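You operate a simulated robot arm through the tools that you are given. There is no shell and no other tool.

The job below is to be done with a simulated robot arm. You get a single attempt, and the scene is never put back.

JOB
Put things in order on the packing bench. At the end: the grey bolt from the packing bench stands where the beige wooden block stood; the beige tan cone from the packing bench stands where the purple block stood; the purple block from the packing bench is in the green tote; the beige wooden block stands on top of the teal box (marked "GLOVES"); whatever was shut is shut again. Leave all else as you found it, and nothing knocked over.

It is judged by the outcome, as a careful person would: the job done as asked, and still so three seconds after it is handed in. It fails if anything else is knocked over, pushed out of place, dropped, spilled or broken.

ROBOT AND FRAMES
A 6-joint arm with a two-finger gripper, fixed in place. Base frame: the origin is at the foot of the arm, x ahead of it, y to its left, z up; the work surface is at about z = 0. Units: m, rad, N and s.
With the tool pointing down near the work surface it reaches from about 0.18 to 0.48 m from the base axis. Its first joint turns from -1.152 to 1.152 rad. Payload 1.76 kg.
Tool frame: the origin (TCP) lies between the finger pads and is the grasp point; the fingertips stand 0.029 m ahead of it; z points along the fingers, y is the line along which they close. The gripper opens to 0.082 m; its body begins 0.058 m behind the TCP.
Orientation is that of the tool frame in the base frame, as a unit quaternion [x, y, z, w]. With the fingers straight down and closing along the base's y, the tool's x points along the base's -x, its y along +y and its z along -z.

CONTROLS
- The arm moves only by the tool arm_command. Its argument "commands" is a list of rows, each a list of 6 numbers: the shift along the base's x, y, z in m, then the turn, a rotation vector about the base's x, y, z in rad. In form: [[dx, dy, dz, wx, wy, wz], ...]. A call has 1 to 20 rows; each row is the pose to reach, as a shift and turn from the pose commanded when the call began. "fingers" is the opening, from 0 (shut) to 1 (fully open), set as the call begins (left out, the last holds). Each row takes 0.2 s and may step no farther than 0.05 m and 0.15 rad from the row before; otherwise, or with a gripper value out of range, the whole call is refused. A pose out of reach is approached as far as the arm can. The call stops where the force on the tool passes 40 N (or 10 N more than at its start, if that is more) or the arm is blocked; 0.2 s more then pass. Each finger travels about 0.2035 m/s and halts on what it meets, pressing with about 28 N; the grip force reading is that of the motor and also rises with nothing between the fingers. The clock runs only during rows and for 0.2 s after the last one: add rows that repeat a pose to give the fingers time. It gives the time, the measured TCP pose, the force on the tool (base axes), the opening and the grip force at its end, in the units of the frame above (readings bear some noise), with the torque about the TCP (base axes, N m) and any sound that the robot's microphone picked up.
- Cameras (640 x 400 px; columns grow to the right, rows downward): "scene" is fixed at [0.0546, 0.3335, 0.4183]; the picture's right is [-0.78, -0.63, 0.00], its down [-0.39, 0.48, -0.79] and it looks along [0.49, -0.61, -0.62] (base axes); focal length 214 px, centre (320, 200). "wrist" rides on the gripper at [0.079, 0.004, -0.089] in the tool frame; the picture's right is [-0.05, 1.00, 0.00], its down [-0.71, -0.04, -0.71] and it looks along [-0.71, -0.04, 0.71] (tool axes); focal length 256 px, centre (320, 200). There is no depth. A picture from a camera that has moved, and an enlarged one, comes with that camera's place and axes in the base frame and with its lens.
- grab_frame(camera): a new picture of that camera. No time passes.
- inspect(camera, box): a new picture of the part [left, top, right, bottom] of that camera's present view, enlarged. No time passes.
- close_job(): hands the job in; it is judged then, once.

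Nothing tells you positions but the pictures and the camera data. Unless the task says otherwise, let go and move clear before handing in.

The tools are called by a JSON object that holds its "method" and its "body". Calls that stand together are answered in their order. arm_command: Moves the arm, as the interface text tells. Its arguments: {"type":"object","properties":{"commands":{"type":"array","items":{"type":"array","items":{"type":"number"}}},"fingers":{"type":"number"}},"required":["commands"]} The other tools are called the same way: grab_frame (camera) takes a picture; inspect (camera, box) takes an enlarged picture of a part of a camera's view; close_job () hands the job in.

At the start:

```text
t: 0.0
eef_pos: [0.267, -0.1171, 0.3293]
tool_rot: [0.0, 1.0, -0.001, 0.001]
ft_force: [-0.2, -0.1, -0.2]
moment: [-0.02, 0.0, -0.02]
width: 0.082
finger_force: 0.0
```

scene: 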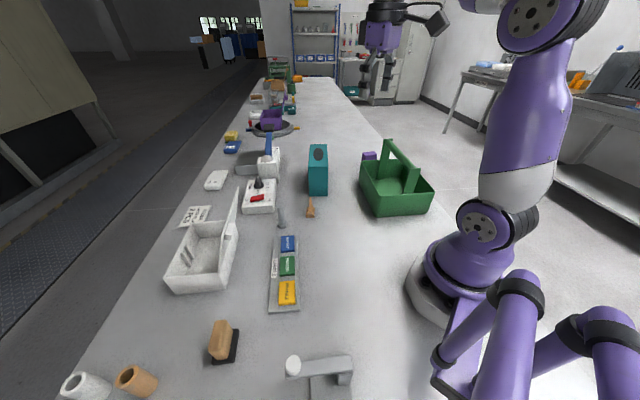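
wrist: 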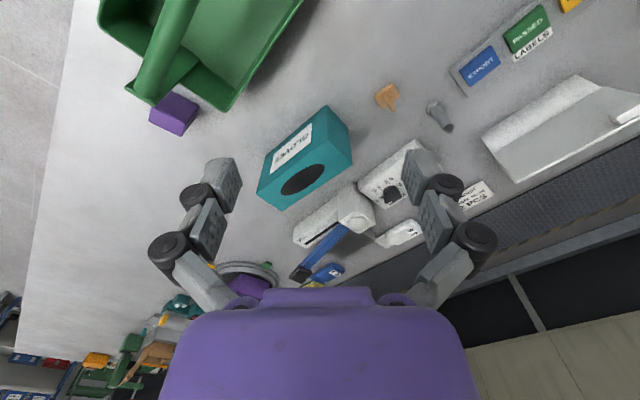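

I see a bench with a green tote, a purple block beside it, the teal GLOVES box, a small tan cone-like item, a grey bolt, a label tray and a beige wooden block on a dark pad. I'll look closer at each before moving.

{"method": "inspect", "body": {"camera": "scene", "box": [240, 130, 440, 255]}}

{"method": "inspect", "body": {"camera": "scene", "box": [160, 280, 360, 400]}}

{"method": "inspect", "body": {"camera": "wrist", "box": [340, 60, 500, 160]}}

{"method": "inspect", "body": {"camera": "wrist", "box": [80, 0, 400, 200]}}

{"method": "inspect", "body": {"camera": "scene", "box": [230, 60, 330, 140]}}

```text
3.20 times, centred on (340, 192) of scene
camera zoom: at [0.0546, 0.3335, 0.4183], right [-0.78, -0.63, 0.0], down [-0.39, 0.48, -0.79], along [0.49, -0.61, -0.62], focal length 686 px, centre (256, 224)
```

zoom: 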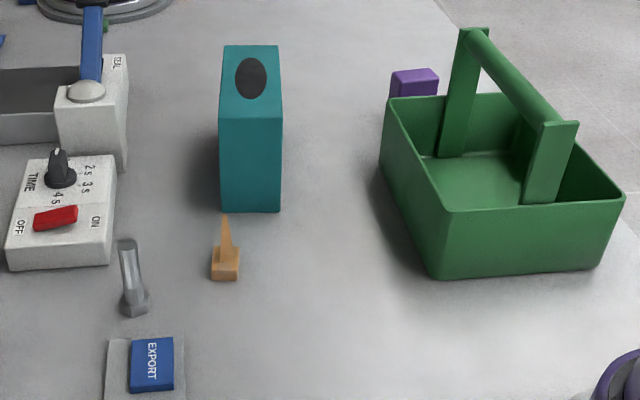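

```text
3.20 times, centred on (260, 340) of scene
camera zoom: at [0.0546, 0.3335, 0.4183], right [-0.78, -0.63, 0.0], down [-0.39, 0.48, -0.79], along [0.49, -0.61, -0.62], focal length 686 px, centre (512, -248)
```

zoom: 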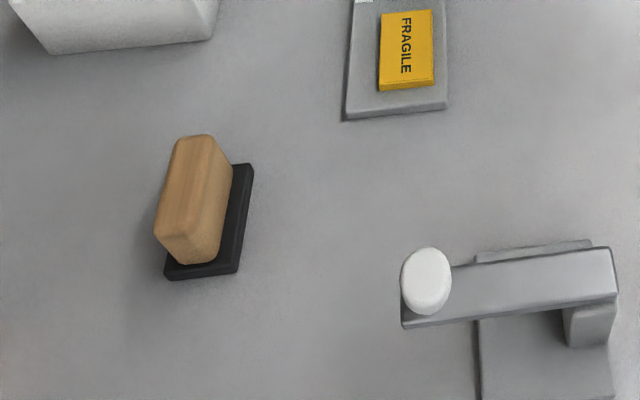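

```text
4.00 times, centred on (420, 110) of wrist
camera zoom: at [0.1883, -0.1111, 0.4187], right [0.05, 1.0, 0.0], down [0.71, -0.04, 0.71], along [0.71, -0.04, -0.71], focal length 1024 px, centre (-80, 560)
```

zoom: 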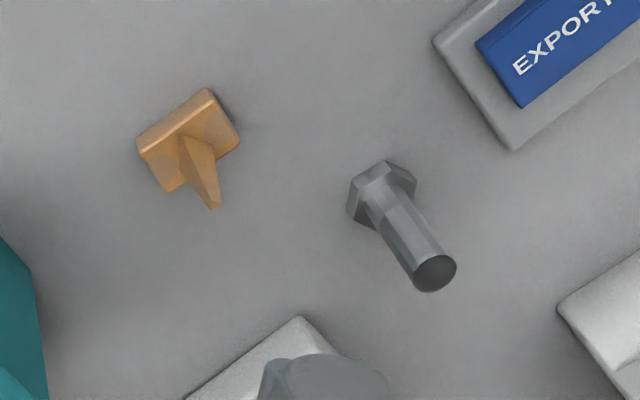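

```text
2.00 times, centred on (240, 100) of wrist
camera zoom: at [0.1883, -0.1111, 0.4187], right [0.05, 1.0, 0.0], down [0.71, -0.04, 0.71], along [0.71, -0.04, -0.71], focal length 512 px, centre (480, 400)
```

zoom: 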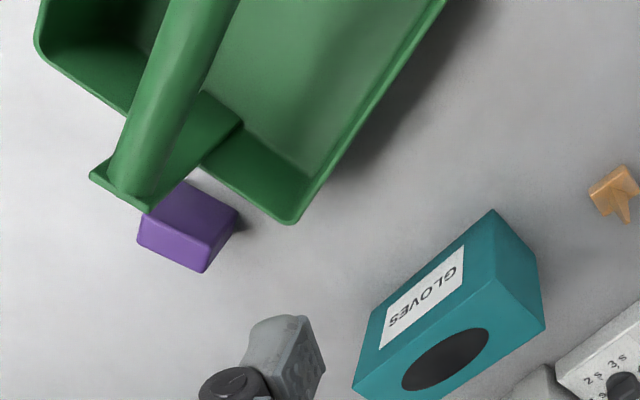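

```text
5.00 times, centred on (280, 100) of scene
camera zoom: at [0.0546, 0.3335, 0.4183], right [-0.78, -0.63, 0.0], down [-0.39, 0.48, -0.79], along [0.49, -0.61, -0.62], focal length 1072 px, centre (520, 700)
```

zoom: 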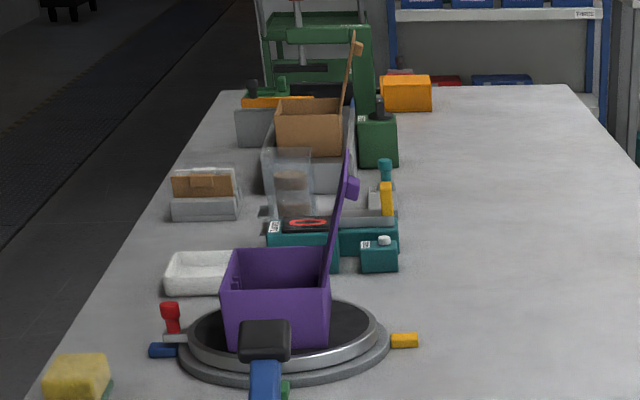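

The tote sits to the right with a handle along its length. The purple block is just past its far end, near the reach limit at about (0.37, -0.36), and the wooden block is near (0.26, 0.33) on something dark. I'll move the wrist camera high over the right side to see the purple block and tote better.

{"method": "arm_command", "body": {"commands": [[-0.01, -0.02, 0, 0, 0, -0.12], [-0.02, -0.04, 0, 0, 0, -0.24], [-0.03, -0.06, 0, 0, 0, -0.36], [-0.04, -0.08, 0, 0, 0, -0.48], [-0.05, -0.1, 0, 0, 0, -0.6], [-0.05, -0.1, 0, 0, 0, -0.6]], "fingers": 1}}

{"method": "grab_frame", "body": {"camera": "wrist"}}

{"method": "grab_frame", "body": {"camera": "scene"}}

```text
t: 1.4
eef_pos: [0.2179, -0.2161, 0.3281]
tool_rot: [0.296, 0.955, -0.001, 0.001]
ft_force: [-0.2, 0.7, -0.2]
moment: [0.0, 0.02, 0.0]
width: 0.0816
finger_force: 0.1
```

```text
taken
camera wrist: at [0.1551, -0.167, 0.4184], right [0.61, 0.79, 0.0], down [0.56, -0.43, 0.71], along [0.56, -0.43, -0.71], focal length 256 px, centre (320, 200)
```

wrist: 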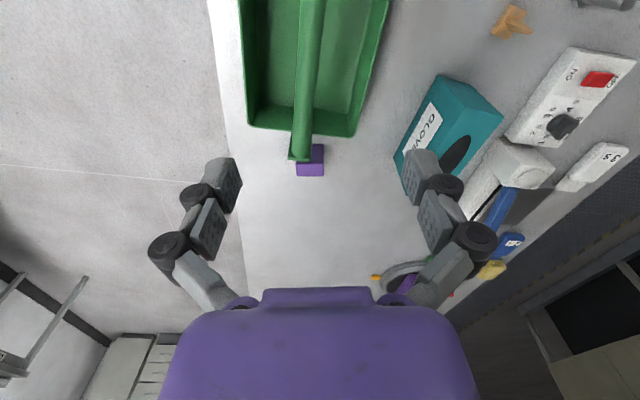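

```text
taken
```

scene: 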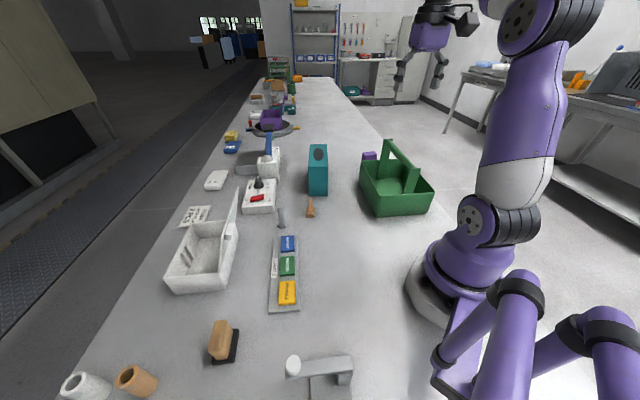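

The purple block sits right beyond the tote's far end, partly hidden under the handle's end plate from this view. I'll enlarge it, the tote and the teal box.

{"method": "inspect", "body": {"camera": "wrist", "box": [230, 80, 390, 180]}}

{"method": "inspect", "body": {"camera": "wrist", "box": [380, 60, 540, 220]}}

{"method": "inspect", "body": {"camera": "scene", "box": [340, 130, 440, 220]}}

```text
4.00 times, centred on (310, 130) of wrist
camera zoom: at [0.1551, -0.167, 0.4184], right [0.61, 0.79, 0.0], down [0.56, -0.43, 0.71], along [0.56, -0.43, -0.71], focal length 1024 px, centre (360, 480)
```

zoom: 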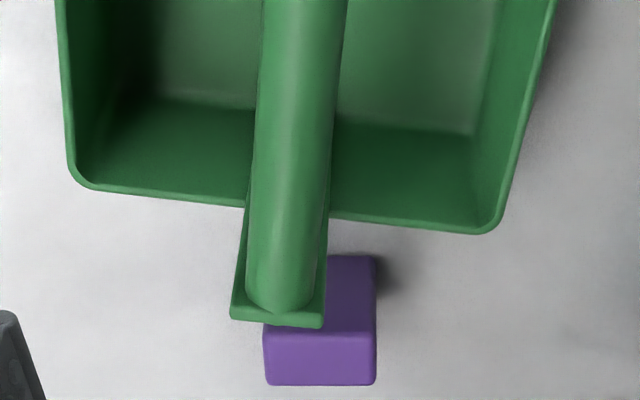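

```text
2.50 times, centred on (460, 140) of wrist
camera zoom: at [0.1551, -0.167, 0.4184], right [0.61, 0.79, 0.0], down [0.56, -0.43, 0.71], along [0.56, -0.43, -0.71], focal length 640 px, centre (-30, 350)
```

zoom: 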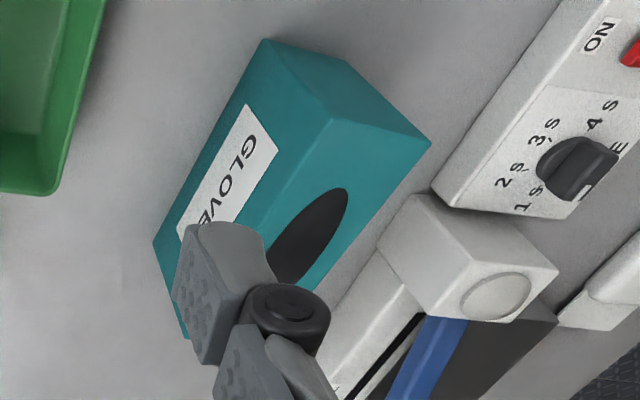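

```text
4.44 times, centred on (390, 175) of scene
camera zoom: at [0.0546, 0.3335, 0.4183], right [-0.78, -0.63, 0.0], down [-0.39, 0.48, -0.79], along [0.49, -0.61, -0.62], focal length 953 px, centre (9, 311)
```

zoom: 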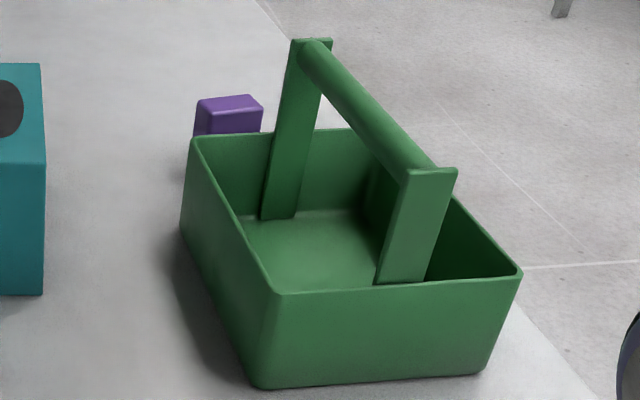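

The purple block stands about 6–7 cm beyond the tote's far end, roughly 0.05 × 0.03 × 0.055 m, centred near (0.37, -0.35). The tote's long axis runs at about -45° with a handle about 0.16 high. Next I'll look at the cone and the bolt from closer up.

{"method": "arm_command", "body": {"commands": [[0.013, 0.04, -0.02, 0, 0, 0.1], [0.026, 0.08, -0.04, 0, 0, 0.2], [0.04, 0.12, -0.06, 0, 0, 0.3], [0.053, 0.16, -0.08, 0, 0, 0.4], [0.066, 0.2, -0.1, 0, 0, 0.5], [0.08, 0.24, -0.11, 0, 0, 0.6], [0.08, 0.24, -0.11, 0, 0, 0.6]]}}

{"method": "grab_frame", "body": {"camera": "wrist"}}

{"method": "inspect", "body": {"camera": "wrist", "box": [220, 40, 420, 180]}}

{"method": "grab_frame", "body": {"camera": "scene"}}

```text
t: 3.0
eef_pos: [0.2976, 0.0238, 0.2182]
tool_rot: [-0.001, 1.0, -0.001, 0.001]
ft_force: [-0.1, -0.1, 0.4]
moment: [-0.01, -0.01, 0.0]
width: 0.082
finger_force: 0.1
```

```text
taken
camera wrist: at [0.2178, 0.0289, 0.3082], right [0.05, 1.0, 0.0], down [0.7, -0.04, 0.71], along [0.71, -0.04, -0.71], focal length 256 px, centre (320, 200)
```

wrist: 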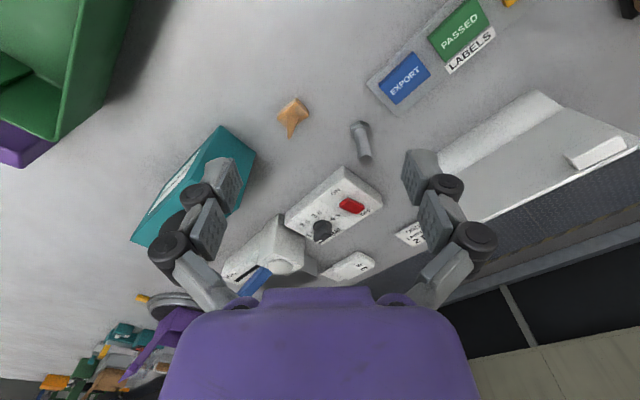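

```text
2.86 times, centred on (320, 110) of wrist
camera zoom: at [0.2178, 0.0289, 0.3082], right [0.05, 1.0, 0.0], down [0.7, -0.04, 0.71], along [0.71, -0.04, -0.71], focal length 731 px, centre (320, 457)
```

zoom: 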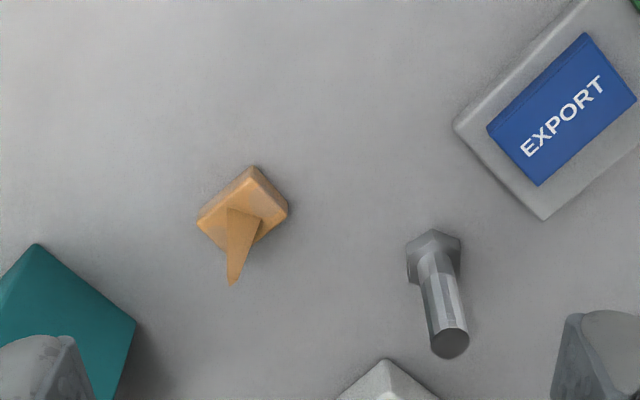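

```text
taken
```

scene: 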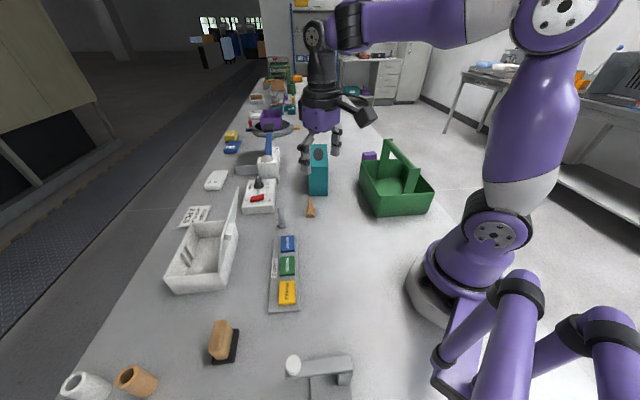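

The bolt stands head-down near (0.394, 0.071), about 0.07 tall; the cone with a square base is near (0.365, -0.012), about 0.06 tall. Next I'll look at the wooden block on the left.

{"method": "arm_command", "body": {"commands": [[-0.016, 0.035, 0.01, 0, 0, 0.14], [-0.032, 0.07, 0.02, 0, 0, 0.28], [-0.048, 0.105, 0.03, 0, 0, 0.42], [-0.064, 0.14, 0.03, 0, 0, 0.56], [-0.08, 0.175, 0.03, 0, 0, 0.7], [-0.1, 0.21, 0.03, 0, 0, 0.84], [-0.1, 0.21, 0.03, 0, 0, 0.84]]}}

{"method": "grab_frame", "body": {"camera": "wrist"}}

{"method": "grab_frame", "body": {"camera": "scene"}}

```text
t: 4.6
eef_pos: [0.1977, 0.2337, 0.2495]
tool_rot: [-0.408, 0.913, 0.0, 0.001]
ft_force: [-0.2, 0.8, 0.0]
moment: [0.01, 0.02, 0.01]
width: 0.0821
finger_force: 0.1
```

```text
taken
camera wrist: at [0.1411, 0.1779, 0.3392], right [-0.71, 0.7, 0.0], down [0.5, 0.5, 0.71], along [0.5, 0.5, -0.71], focal length 256 px, centre (320, 200)
```

wrist: 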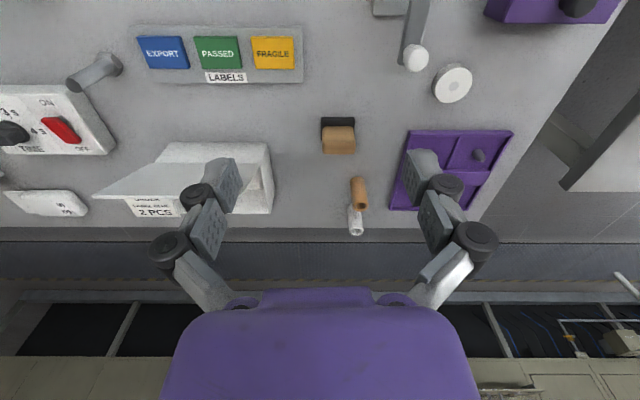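

```text
taken
```

scene: 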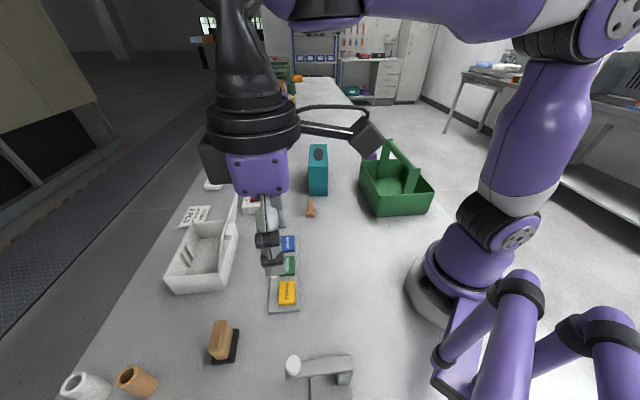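

{"method": "inspect", "body": {"camera": "wrist", "box": [290, 95, 390, 175]}}

{"method": "inspect", "body": {"camera": "scene", "box": [190, 310, 260, 370]}}

{"method": "inspect", "body": {"camera": "wrist", "box": [0, 0, 320, 220]}}

{"method": "inspect", "body": {"camera": "wrist", "box": [300, 0, 620, 240]}}

```text
5.00 times, centred on (340, 135) of wrist
camera zoom: at [0.1411, 0.1779, 0.3392], right [-0.71, 0.7, 0.0], down [0.5, 0.5, 0.71], along [0.5, 0.5, -0.71], focal length 1280 px, centre (220, 525)
```

zoom: 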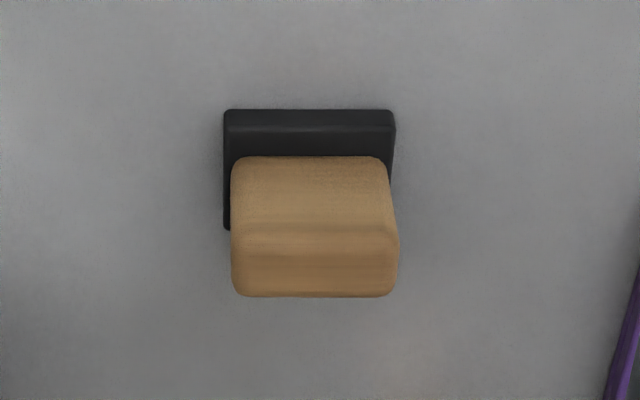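

```text
6.67 times, centred on (225, 340) of scene
camera zoom: at [0.0546, 0.3335, 0.4183], right [-0.78, -0.63, 0.0], down [-0.39, 0.48, -0.79], along [0.49, -0.61, -0.62], focal length 1430 px, centre (953, -733)
```

zoom: 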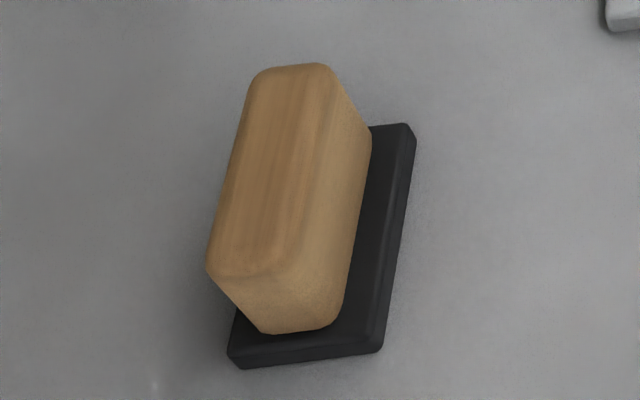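

```text
1.82 times, centred on (160, 110) of wrist
camera zoom: at [0.1411, 0.1779, 0.3392], right [-0.71, 0.7, 0.0], down [0.5, 0.5, 0.71], along [0.5, 0.5, -0.71], focal length 465 px, centre (611, 364)
```

zoom: 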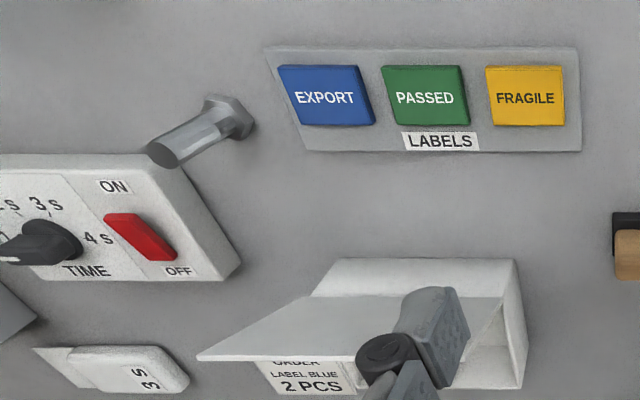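

```text
1.67 times, centred on (460, 120) of wrist
camera zoom: at [0.1411, 0.1779, 0.3392], right [-0.71, 0.7, 0.0], down [0.5, 0.5, 0.71], along [0.5, 0.5, -0.71], focal length 427 px, centre (87, 333)
```

zoom: 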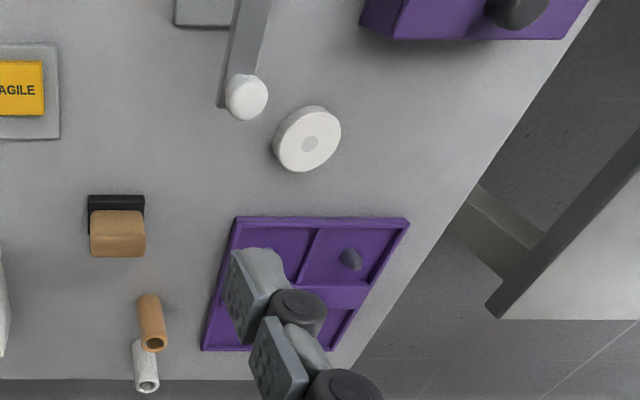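

The wooden block is about 0.044 × 0.021 × 0.047 m on a black pad, centred near (0.260, 0.332) with its long side at about 135°. I can't tell yet whether the pad is part of the block, so I'll move above it and check the alignment before going down.

{"method": "arm_command", "body": {"commands": [[0.02, 0.033, 0, 0, 0, -0.02], [0.041, 0.066, 0, 0, 0, -0.04], [0.0625, 0.099, 0, 0, 0, -0.048], [0.0625, 0.099, -0.045, 0, 0, -0.048], [0.0625, 0.099, -0.09, 0, 0, -0.048], [0.0625, 0.099, -0.13, 0, 0, -0.048], [0.0625, 0.099, -0.13, 0, 0, -0.048]], "fingers": 1}}

{"method": "grab_frame", "body": {"camera": "wrist"}}

{"method": "grab_frame", "body": {"camera": "scene"}}

```text
t: 6.2
eef_pos: [0.2613, 0.3321, 0.1181]
tool_rot: [-0.386, 0.923, -0.001, 0.001]
ft_force: [-0.1, 0.5, 0.8]
moment: [0.0, 0.0, 0.01]
width: 0.0822
finger_force: 0.1
```

```text
taken
camera wrist: at [0.201, 0.2791, 0.2092], right [-0.67, 0.74, 0.0], down [0.52, 0.48, 0.71], along [0.52, 0.48, -0.71], focal length 256 px, centre (320, 200)
```

wrist: 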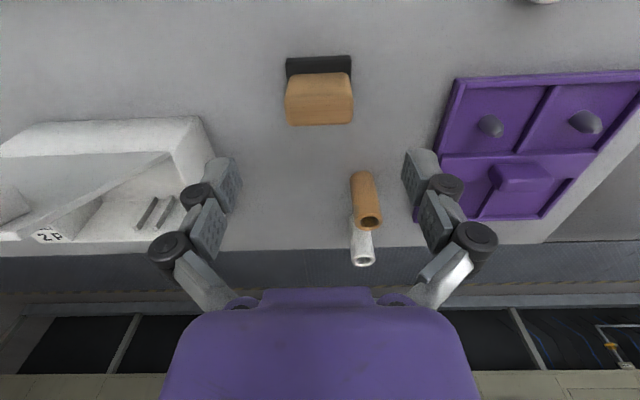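

```text
taken
```

scene: 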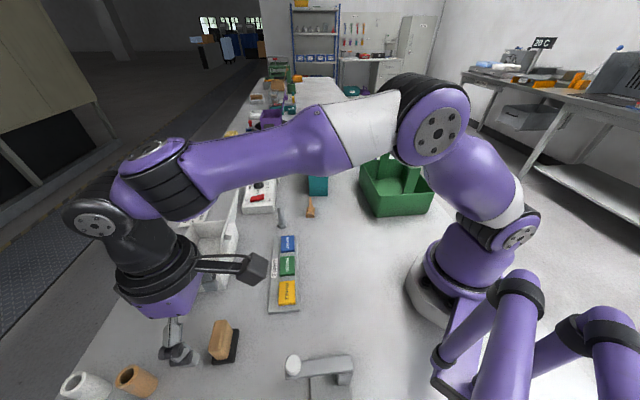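

{"method": "inspect", "body": {"camera": "wrist", "box": [270, 40, 370, 140]}}

```text
4.00 times, centred on (320, 90) of wrist
camera zoom: at [0.201, 0.2791, 0.2092], right [-0.67, 0.74, 0.0], down [0.52, 0.48, 0.71], along [0.52, 0.48, -0.71], focal length 1024 px, centre (320, 640)
```

zoom: 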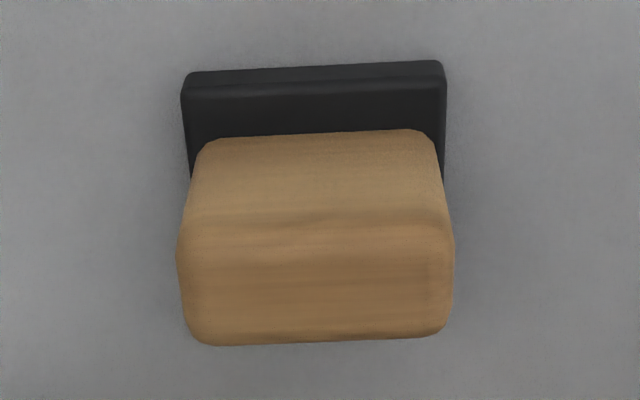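

The block is aligned with the gripper, with the wood about 0.046 m long between the fingers. I'll go straight down to a TCP height of about 0.045 and close on the wood only, above the black pad.

{"method": "arm_command", "body": {"commands": [[0, 0, -0.03, 0, 0, 0], [0, 0, -0.055, 0, 0, 0], [0, 0, -0.074, 0, 0, 0], [0, 0, -0.074, 0, 0, 0]], "fingers": 1}}

{"method": "arm_command", "body": {"commands": [[0, 0, 0, 0, 0, 0], [0, 0, 0, 0, 0, 0], [0, 0, 0, 0, 0, 0]], "fingers": 0.3}}

{"method": "grab_frame", "body": {"camera": "wrist"}}

{"method": "grab_frame", "body": {"camera": "scene"}}

```text
t: 7.2
eef_pos: [0.2602, 0.3334, 0.0458]
tool_rot: [-0.388, 0.922, -0.001, 0.001]
ft_force: [-0.2, -0.3, -0.3]
moment: [0.01, 0.01, 0.01]
width: 0.082
finger_force: 0.0
```

```text
t: 8.0
eef_pos: [0.2606, 0.3324, 0.0457]
tool_rot: [-0.386, 0.923, 0.0, 0.002]
ft_force: [4.4, -1.1, 11.2]
moment: [0.02, -0.07, 0.02]
width: 0.0433
finger_force: 28.5
```

```text
taken
camera wrist: at [0.2007, 0.2798, 0.1351], right [-0.67, 0.74, 0.0], down [0.52, 0.48, 0.71], along [0.53, 0.48, -0.7], focal length 256 px, centre (320, 200)
```

wrist: 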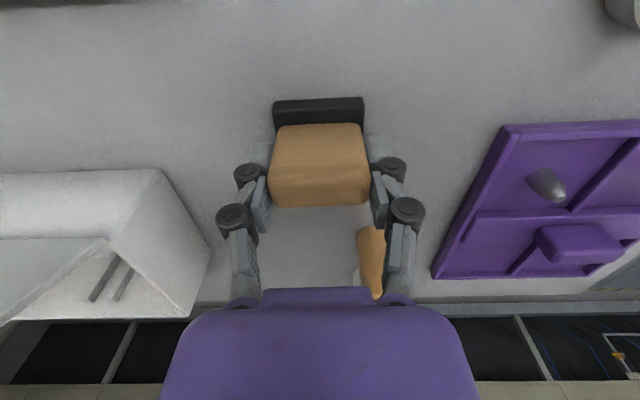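

```text
taken
```

scene: 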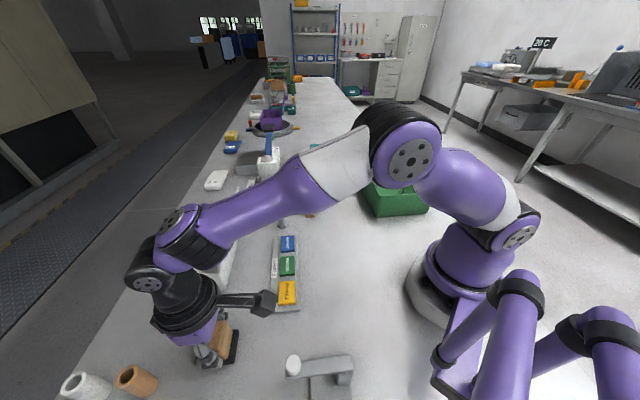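

The fingers hold the wood at 0.043 m. I'll lift slightly and see whether the black pad comes with it.

{"method": "arm_command", "body": {"commands": [[0, 0, 0.01, 0, 0, 0], [0, 0, 0.025, 0, 0, 0], [0, 0, 0.025, 0, 0, 0]]}}

{"method": "grab_frame", "body": {"camera": "wrist"}}

{"method": "inspect", "body": {"camera": "scene", "box": [160, 290, 280, 380]}}

```text
t: 8.8
eef_pos: [0.261, 0.3326, 0.0694]
tool_rot: [-0.386, 0.922, -0.001, 0.0]
ft_force: [0.6, -0.4, -0.8]
moment: [0.03, -0.01, 0.02]
width: 0.0429
finger_force: 28.4
```

```text
taken
camera wrist: at [0.2004, 0.2795, 0.1594], right [-0.67, 0.74, 0.0], down [0.52, 0.48, 0.71], along [0.52, 0.48, -0.71], focal length 256 px, centre (320, 200)
```

wrist: 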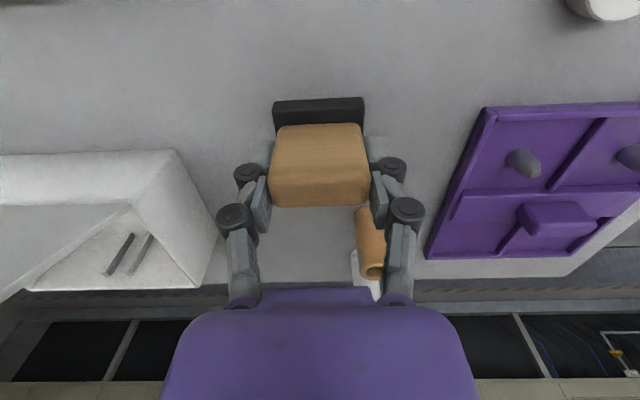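

```text
4.44 times, centred on (220, 335) of scene
camera zoom: at [0.0546, 0.3335, 0.4183], right [-0.78, -0.63, 0.0], down [-0.39, 0.48, -0.79], along [0.49, -0.61, -0.62], focal length 953 px, centre (764, -400)
```

zoom: 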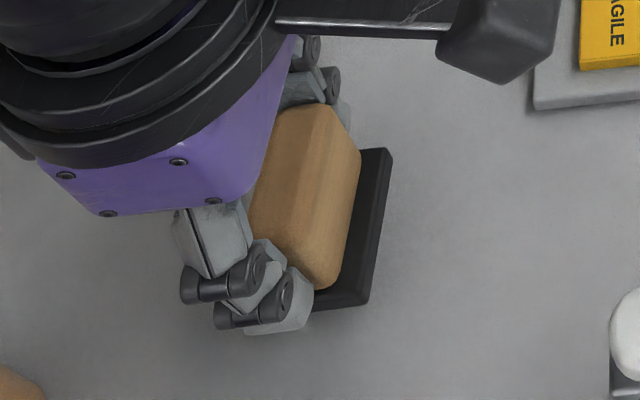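

The black pad lifts together with the wood, so it is one object; its spot was (0.259, 0.332), and it sat with the TCP at 0.0457. I'll carry it up high and swing round to look along the teal box before placing.

{"method": "arm_command", "body": {"commands": [[0, 0, 0.045, 0, 0, 0], [0, 0, 0.09, 0, 0, 0], [0, 0, 0.135, 0, 0, 0], [0, 0, 0.18, 0, 0, 0], [0, 0, 0.205, 0, 0, 0], [0.0067, -0.0302, 0.205, 0, 0, -0.14], [0.0133, -0.0603, 0.205, 0, 0, -0.28], [0.02, -0.0905, 0.205, 0, 0, -0.42], [0.0267, -0.1207, 0.205, 0, 0, -0.56], [0.0333, -0.1508, 0.205, 0, 0, -0.7], [0.04, -0.181, 0.205, 0, 0, -0.84], [0.0467, -0.2112, 0.205, 0, 0, -0.98], [0.0533, -0.2413, 0.205, 0, 0, -1.12], [0.06, -0.2715, 0.205, 0, 0, -1.26], [0.0667, -0.3017, 0.205, 0, 0, -1.4], [0.0733, -0.3318, 0.205, 0, 0, -1.54], [0.08, -0.362, 0.205, 0, 0, -1.68], [0.08, -0.362, 0.205, 0, 0, -1.68]]}}

{"method": "grab_frame", "body": {"camera": "wrist"}}

{"method": "grab_frame", "body": {"camera": "scene"}}

```text
t: 12.6
eef_pos: [0.3395, -0.0305, 0.2747]
tool_rot: [0.431, 0.903, -0.001, 0.001]
ft_force: [0.6, 1.3, -1.3]
moment: [-0.02, 0.0, -0.04]
width: 0.0429
finger_force: 28.0
out of reach, approached as far as the arm can: row 5
```

```text
taken
camera wrist: at [0.2931, 0.0346, 0.3642], right [0.81, 0.59, 0.0], down [0.42, -0.57, 0.71], along [0.41, -0.57, -0.71], focal length 256 px, centre (320, 200)
```

wrist: 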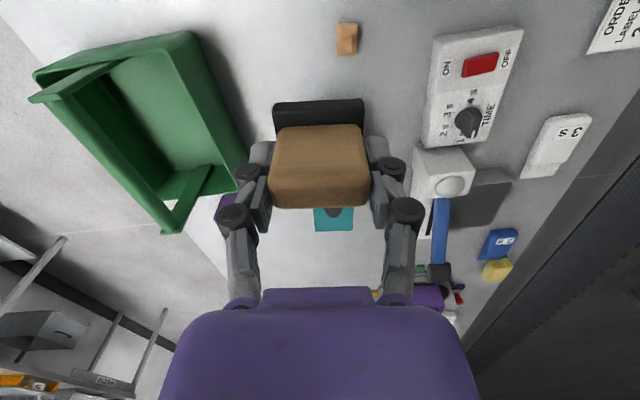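

```text
taken
```

scene: 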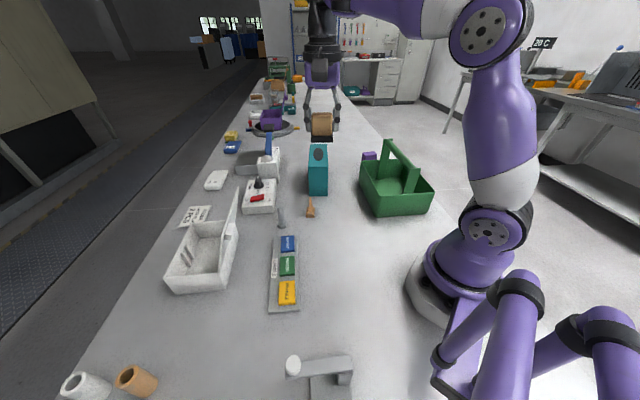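

The block is held firmly and I'm looking along the teal box, which is mostly hidden behind the block. I'll inspect it in both views to refine its top position.

{"method": "inspect", "body": {"camera": "wrist", "box": [260, 90, 460, 250]}}

{"method": "inspect", "body": {"camera": "scene", "box": [290, 100, 350, 200]}}

```text
2.50 times, centred on (360, 170) of wrist
camera zoom: at [0.2931, 0.0346, 0.3642], right [0.81, 0.59, 0.0], down [0.42, -0.57, 0.71], along [0.41, -0.57, -0.71], focal length 640 px, centre (220, 275)
```

zoom: 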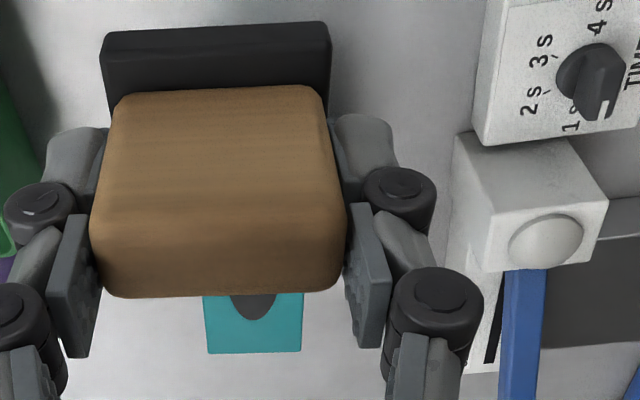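

```text
4.00 times, centred on (320, 150) of scene
camera zoom: at [0.0546, 0.3335, 0.4183], right [-0.78, -0.63, 0.0], down [-0.39, 0.48, -0.79], along [0.49, -0.61, -0.62], focal length 858 px, centre (320, 400)
```

zoom: 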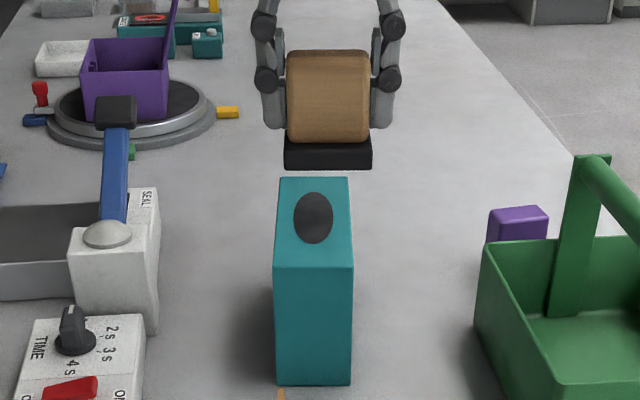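

From both cameras the box top is at z ≈ 0.107, long axis at -51°, about 0.058 wide, with its near edge centred at (0.401, -0.088). I'll set the block across the near part of the top at about (0.422, -0.1165), first hovering at TCP z ≈ 0.19.

{"method": "arm_command", "body": {"commands": [[0.0207, -0.0216, -0.02, 0, 0, 0], [0.0415, -0.0432, -0.04, 0, 0, 0], [0.0622, -0.0648, -0.06, 0, 0, 0], [0.0829, -0.0864, -0.085, 0, 0, 0], [0.0829, -0.0864, -0.085, 0, 0, 0]]}}

{"method": "grab_frame", "body": {"camera": "wrist"}}

{"method": "inspect", "body": {"camera": "scene", "box": [280, 110, 360, 200]}}

```text
t: 13.8
eef_pos: [0.4246, -0.1167, 0.1894]
tool_rot: [0.429, 0.903, -0.001, 0.0]
ft_force: [0.1, 0.2, -0.5]
moment: [0.03, 0.01, 0.01]
width: 0.0429
finger_force: 28.2
```

```text
taken
camera wrist: at [0.3774, -0.0509, 0.2796], right [0.81, 0.59, 0.0], down [0.42, -0.57, 0.71], along [0.42, -0.57, -0.71], focal length 256 px, centre (320, 200)
```

wrist: 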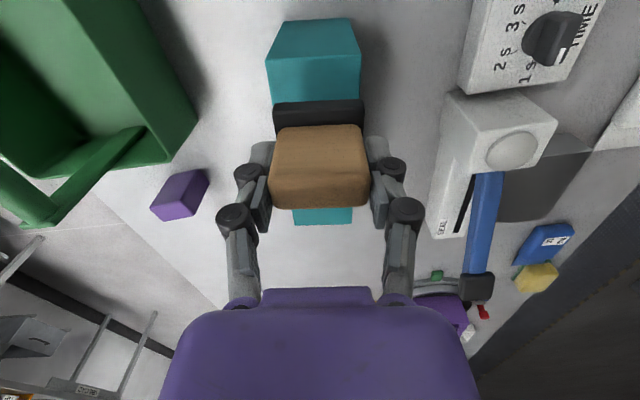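

```text
4.44 times, centred on (320, 155) of scene
camera zoom: at [0.0546, 0.3335, 0.4183], right [-0.78, -0.63, 0.0], down [-0.39, 0.48, -0.79], along [0.49, -0.61, -0.62], focal length 953 px, centre (320, 400)
```

zoom: 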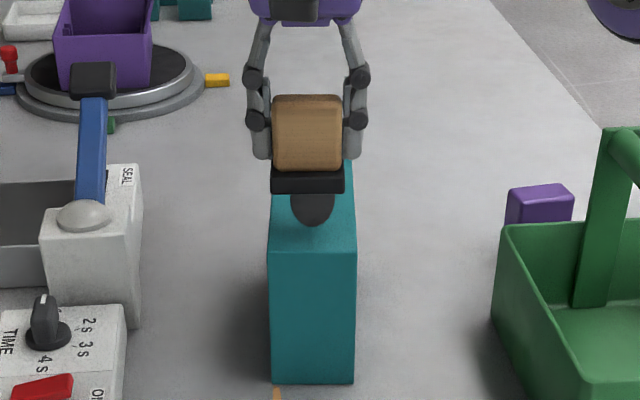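

The block hovers over the near part of the box, about 3 mm off to the left of the box's centreline in both views. I'll correct that and lower most of the way.

{"method": "arm_command", "body": {"commands": [[-0.0023, -0.0019, -0.01, 0, 0, 0], [-0.0023, -0.0019, -0.02, 0, 0, 0], [-0.0023, -0.0019, -0.027, 0, 0, 0], [-0.0023, -0.0019, -0.027, 0, 0, 0]]}}

{"method": "inspect", "body": {"camera": "scene", "box": [290, 130, 350, 200]}}

{"method": "inspect", "body": {"camera": "wrist", "box": [220, 0, 420, 240]}}

```text
t: 14.8
eef_pos: [0.4204, -0.1163, 0.164]
tool_rot: [0.429, 0.903, -0.001, 0.001]
ft_force: [-0.1, -0.2, -0.9]
moment: [0.02, 0.0, -0.02]
width: 0.043
finger_force: 28.1
```

```text
5.71 times, centred on (320, 165) of scene
camera zoom: at [0.0546, 0.3335, 0.4183], right [-0.78, -0.63, 0.0], down [-0.39, 0.48, -0.79], along [0.49, -0.61, -0.62], focal length 1226 px, centre (320, 400)
```

zoom: 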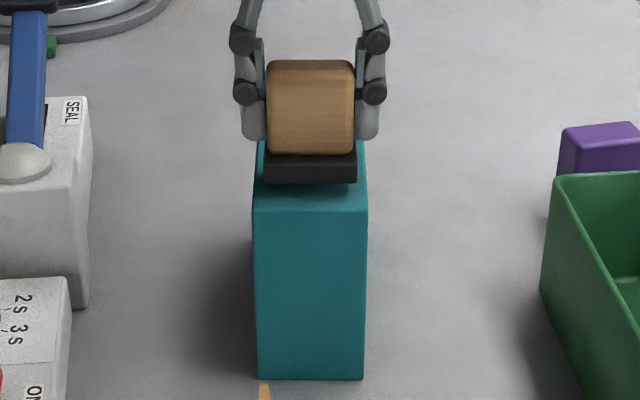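

```text
1.67 times, centred on (320, 120) of wrist
camera zoom: at [0.3744, -0.0523, 0.2531], right [0.81, 0.59, 0.0], down [0.42, -0.57, 0.71], along [0.42, -0.57, -0.71], focal length 427 px, centre (320, 333)
```

zoom: 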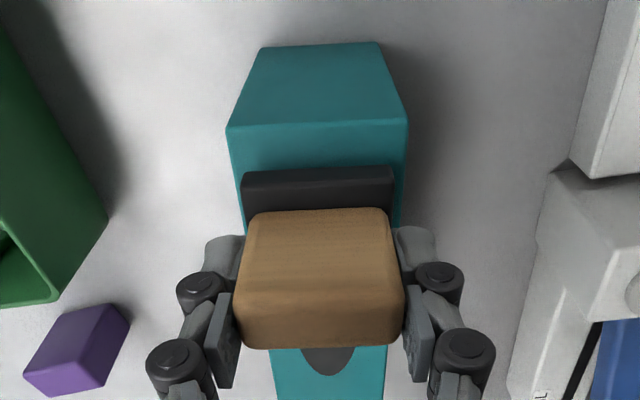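

It's now centred and close to the top. I'll lower in small steps and watch the vertical force for contact.

{"method": "arm_command", "body": {"commands": [[0, 0, -0.003, 0, 0, 0], [0, 0, -0.006, 0, 0, 0], [0, 0, -0.006, 0, 0, 0]]}}

{"method": "arm_command", "body": {"commands": [[0, 0, -0.002, 0, 0, 0], [0, 0, -0.002, 0, 0, 0]]}}

{"method": "inspect", "body": {"camera": "scene", "box": [290, 130, 350, 200]}}

```text
t: 15.6
eef_pos: [0.4207, -0.1174, 0.1581]
tool_rot: [0.429, 0.903, -0.001, 0.0]
ft_force: [0.2, 0.1, -0.9]
moment: [0.0, 0.0, 0.02]
width: 0.043
finger_force: 27.9
```

```text
t: 16.2
eef_pos: [0.4218, -0.1162, 0.1548]
tool_rot: [0.43, 0.903, -0.001, 0.0]
ft_force: [0.0, 0.9, 3.9]
moment: [0.0, -0.03, 0.0]
width: 0.0431
finger_force: 28.2
```

```text
5.71 times, centred on (320, 165) of scene
camera zoom: at [0.0546, 0.3335, 0.4183], right [-0.78, -0.63, 0.0], down [-0.39, 0.48, -0.79], along [0.49, -0.61, -0.62], focal length 1226 px, centre (320, 400)
```

zoom: 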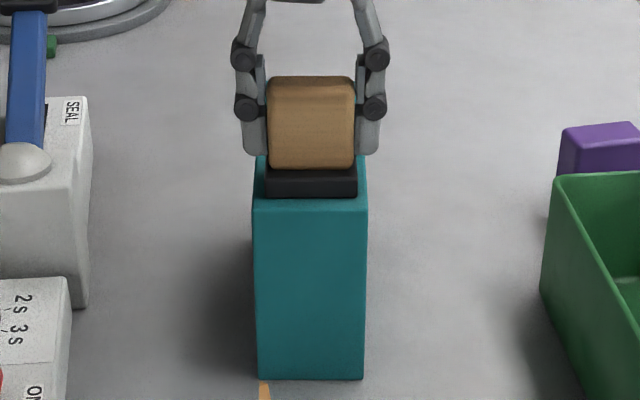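

Contact: the vertical force rose to about 4 N and the block sits flat on the box near edge. I'll open the fingers and rise straight up.

{"method": "arm_command", "body": {"commands": [[0, 0, 0, 0, 0, 0], [0, 0, 0, 0, 0, 0], [0, 0, 0, 0, 0, 0]], "fingers": 0.8}}

{"method": "inspect", "body": {"camera": "scene", "box": [290, 130, 350, 200]}}

{"method": "grab_frame", "body": {"camera": "wrist"}}

```text
t: 17.0
eef_pos: [0.4218, -0.1169, 0.1556]
tool_rot: [0.43, 0.903, -0.002, 0.0]
ft_force: [0.1, 0.3, 0.9]
moment: [0.01, 0.01, -0.04]
width: 0.0654
finger_force: 0.0
```

```text
5.71 times, centred on (320, 165) of scene
camera zoom: at [0.0546, 0.3335, 0.4183], right [-0.78, -0.63, 0.0], down [-0.39, 0.48, -0.79], along [0.49, -0.61, -0.62], focal length 1226 px, centre (320, 400)
```

zoom: 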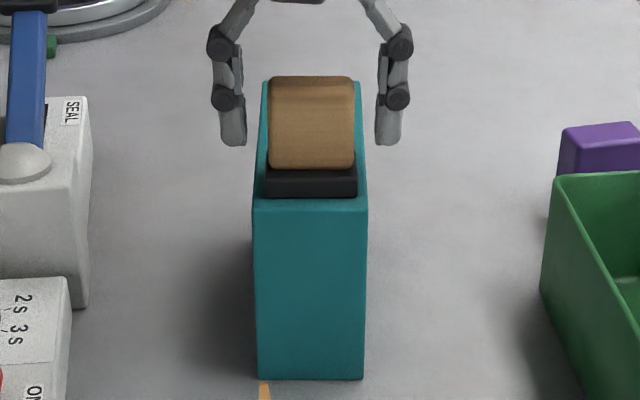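

```text
taken
camera wrist: at [0.374, -0.0522, 0.2446], right [0.81, 0.59, 0.0], down [0.42, -0.57, 0.71], along [0.42, -0.57, -0.71], focal length 256 px, centre (320, 200)
```

wrist: 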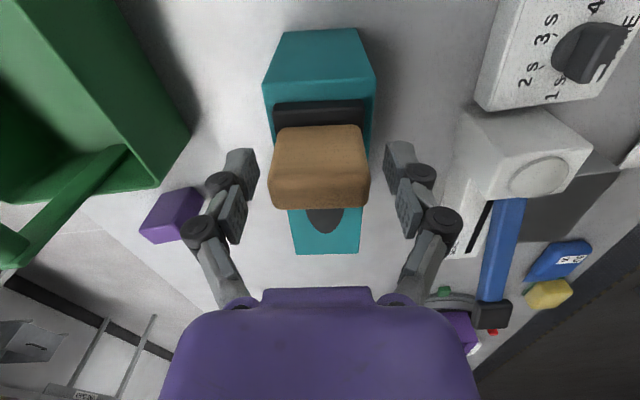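

The wooden block stands on the teal box. Before the bolt, I'll check the neighbours of the bolt, especially the open white box and its raised lid.

{"method": "arm_command", "body": {"commands": [[0, 0, 0.03, 0, 0, 0], [0, 0, 0.06, 0, 0, 0], [-0.03, 0.03, 0.08, 0, 0, 0.1], [-0.06, 0.06, 0.1, 0, 0, 0.2], [-0.09, 0.09, 0.1, 0, 0, 0.3], [-0.09, 0.09, 0.1, 0, 0, 0.3]]}}

{"method": "grab_frame", "body": {"camera": "wrist"}}

{"method": "inspect", "body": {"camera": "scene", "box": [150, 150, 310, 310]}}

```text
t: 18.4
eef_pos: [0.3315, -0.0264, 0.2541]
tool_rot: [0.289, 0.957, 0.0, 0.0]
ft_force: [-0.6, 0.1, 0.0]
moment: [0.01, -0.03, 0.0]
width: 0.0658
finger_force: 0.1
```

```text
taken
camera wrist: at [0.2663, 0.0217, 0.3446], right [0.6, 0.8, 0.0], down [0.57, -0.42, 0.71], along [0.57, -0.42, -0.71], focal length 256 px, centre (320, 200)
```

wrist: 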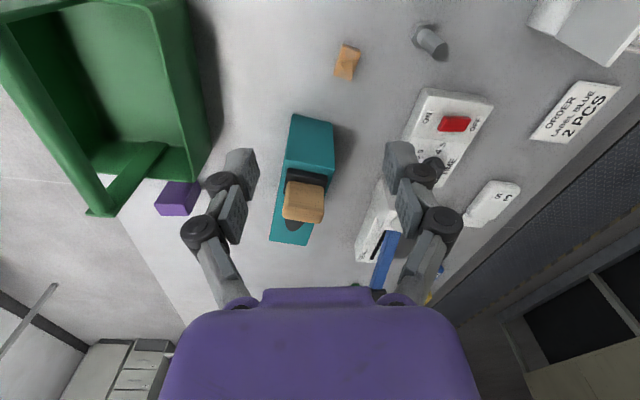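

```text
2.50 times, centred on (230, 230) of scene
camera zoom: at [0.0546, 0.3335, 0.4183], right [-0.78, -0.63, 0.0], down [-0.39, 0.48, -0.79], along [0.49, -0.61, -0.62], focal length 536 px, centre (545, 125)
```

zoom: 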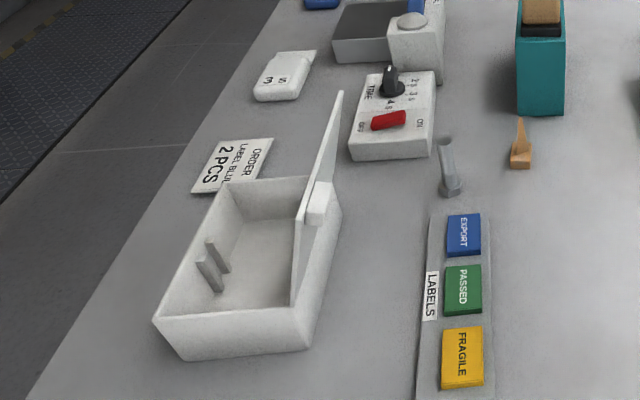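

The raised white lid reaches about z = 0.165 near (0.41, 0.155), roughly 8 cm from the bolt, so I'll narrow the fingers first. I'll hover over the bolt with the fingers closing along y and check the alignment.

{"method": "arm_command", "body": {"commands": [[0, 0, 0, 0, 0, 0.1], [0.015, 0.02, -0.01, 0, 0, 0.2], [0.03, 0.045, -0.02, 0, 0, 0.3], [0.045, 0.07, -0.03, 0, 0, 0.4], [0.0625, 0.0965, -0.05, 0, 0, 0.5], [0.0625, 0.0965, -0.08, 0, 0, 0.59], [0.0625, 0.0965, -0.08, 0, 0, 0.59]], "fingers": 0.6}}

{"method": "grab_frame", "body": {"camera": "wrist"}}

{"method": "inspect", "body": {"camera": "wrist", "box": [260, 60, 380, 180]}}

{"method": "grab_frame", "body": {"camera": "scene"}}

```text
t: 20.0
eef_pos: [0.3949, 0.0698, 0.1745]
tool_rot: [-0.001, 1.0, 0.0, 0.001]
ft_force: [0.1, -0.6, -0.3]
moment: [0.0, 0.01, -0.01]
width: 0.049
finger_force: 0.0
```

```text
taken
camera wrist: at [0.3138, 0.0747, 0.2641], right [0.05, 1.0, 0.0], down [0.7, -0.03, 0.71], along [0.71, -0.04, -0.71], focal length 256 px, centre (320, 200)
```

wrist: 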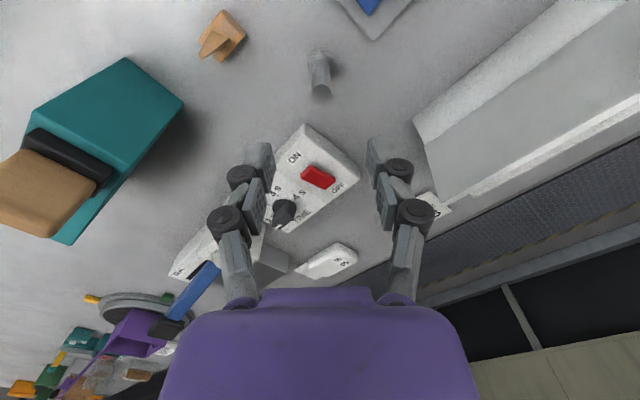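

```text
3.33 times, centred on (320, 120) of wrist
camera zoom: at [0.3138, 0.0747, 0.2641], right [0.05, 1.0, 0.0], down [0.7, -0.03, 0.71], along [0.71, -0.04, -0.71], focal length 853 px, centre (320, 467)
```

zoom: 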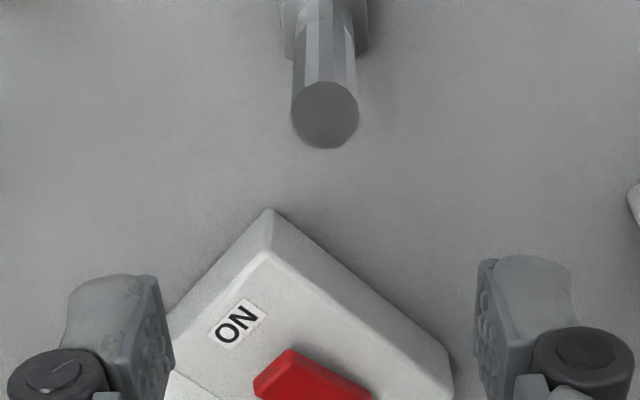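

```text
taken
```

scene: 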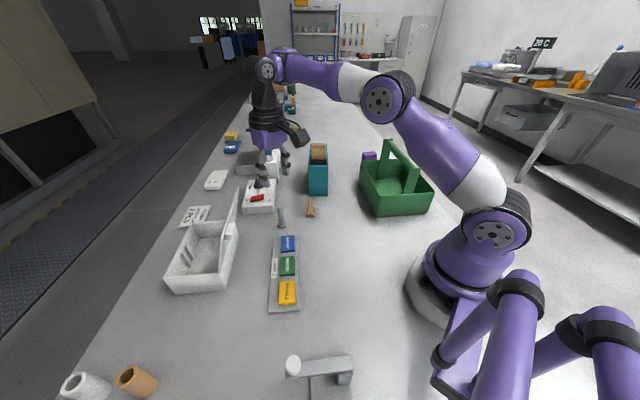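

The bolt's top is centred within about 1 mm between the fingers. I'll descend around the shaft to TCP z ≈ 0.05 and then close gently.

{"method": "arm_command", "body": {"commands": [[0.001, 0.001, -0.04, 0, 0, 0], [0.001, 0.001, -0.07, 0, 0, 0], [0.001, 0.001, -0.1, 0, 0, 0], [0.001, 0.001, -0.125, 0, 0, 0], [0.001, 0.001, -0.125, 0, 0, 0]]}}

{"method": "grab_frame", "body": {"camera": "wrist"}}

{"method": "inspect", "body": {"camera": "scene", "box": [230, 140, 330, 240]}}

```text
t: 21.2
eef_pos: [0.4305, 0.0776, 0.0529]
tool_rot: [-0.001, 1.0, -0.001, 0.0]
ft_force: [0.3, 0.3, 0.1]
moment: [0.0, 0.0, -0.04]
width: 0.0494
finger_force: 0.0
out of reach, approached as far as the arm can: row 1, 2, 3, 4, 5
```

```text
taken
camera wrist: at [0.3511, 0.0827, 0.143], right [0.05, 1.0, 0.0], down [0.71, -0.03, 0.71], along [0.71, -0.04, -0.71], focal length 256 px, centre (320, 200)
```

wrist: 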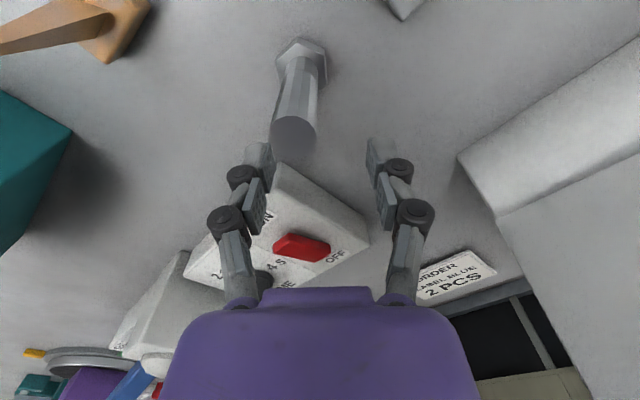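

```text
4.00 times, centred on (280, 190) of scene
camera zoom: at [0.0546, 0.3335, 0.4183], right [-0.78, -0.63, 0.0], down [-0.39, 0.48, -0.79], along [0.49, -0.61, -0.62], focal length 858 px, centre (480, 240)
```

zoom: 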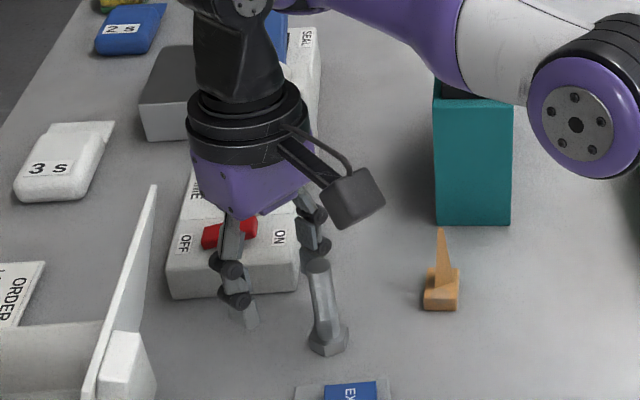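

The arm reported these lower poses as out of reach and ended up about 4 cm beyond the bolt instead, with no contact force. The bolt still seems to be standing, so I'll study the arm's configuration before moving again.

{"method": "grab_frame", "body": {"camera": "scene"}}

{"method": "inspect", "body": {"camera": "wrist", "box": [200, 20, 440, 240]}}

```text
taken
```

scene: 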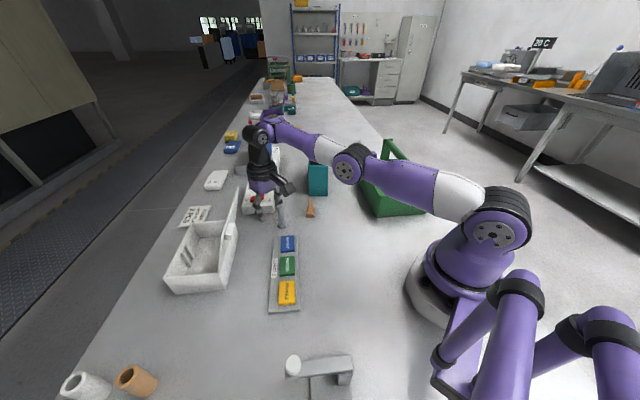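

```text
1.82 times, centred on (320, 130) of wrist
camera zoom: at [0.3511, 0.0827, 0.143], right [0.05, 1.0, 0.0], down [0.71, -0.03, 0.71], along [0.71, -0.04, -0.71], focal length 465 px, centre (320, 327)
```

zoom: 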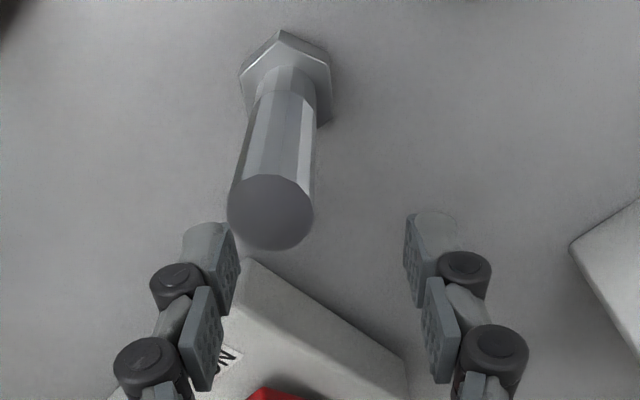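

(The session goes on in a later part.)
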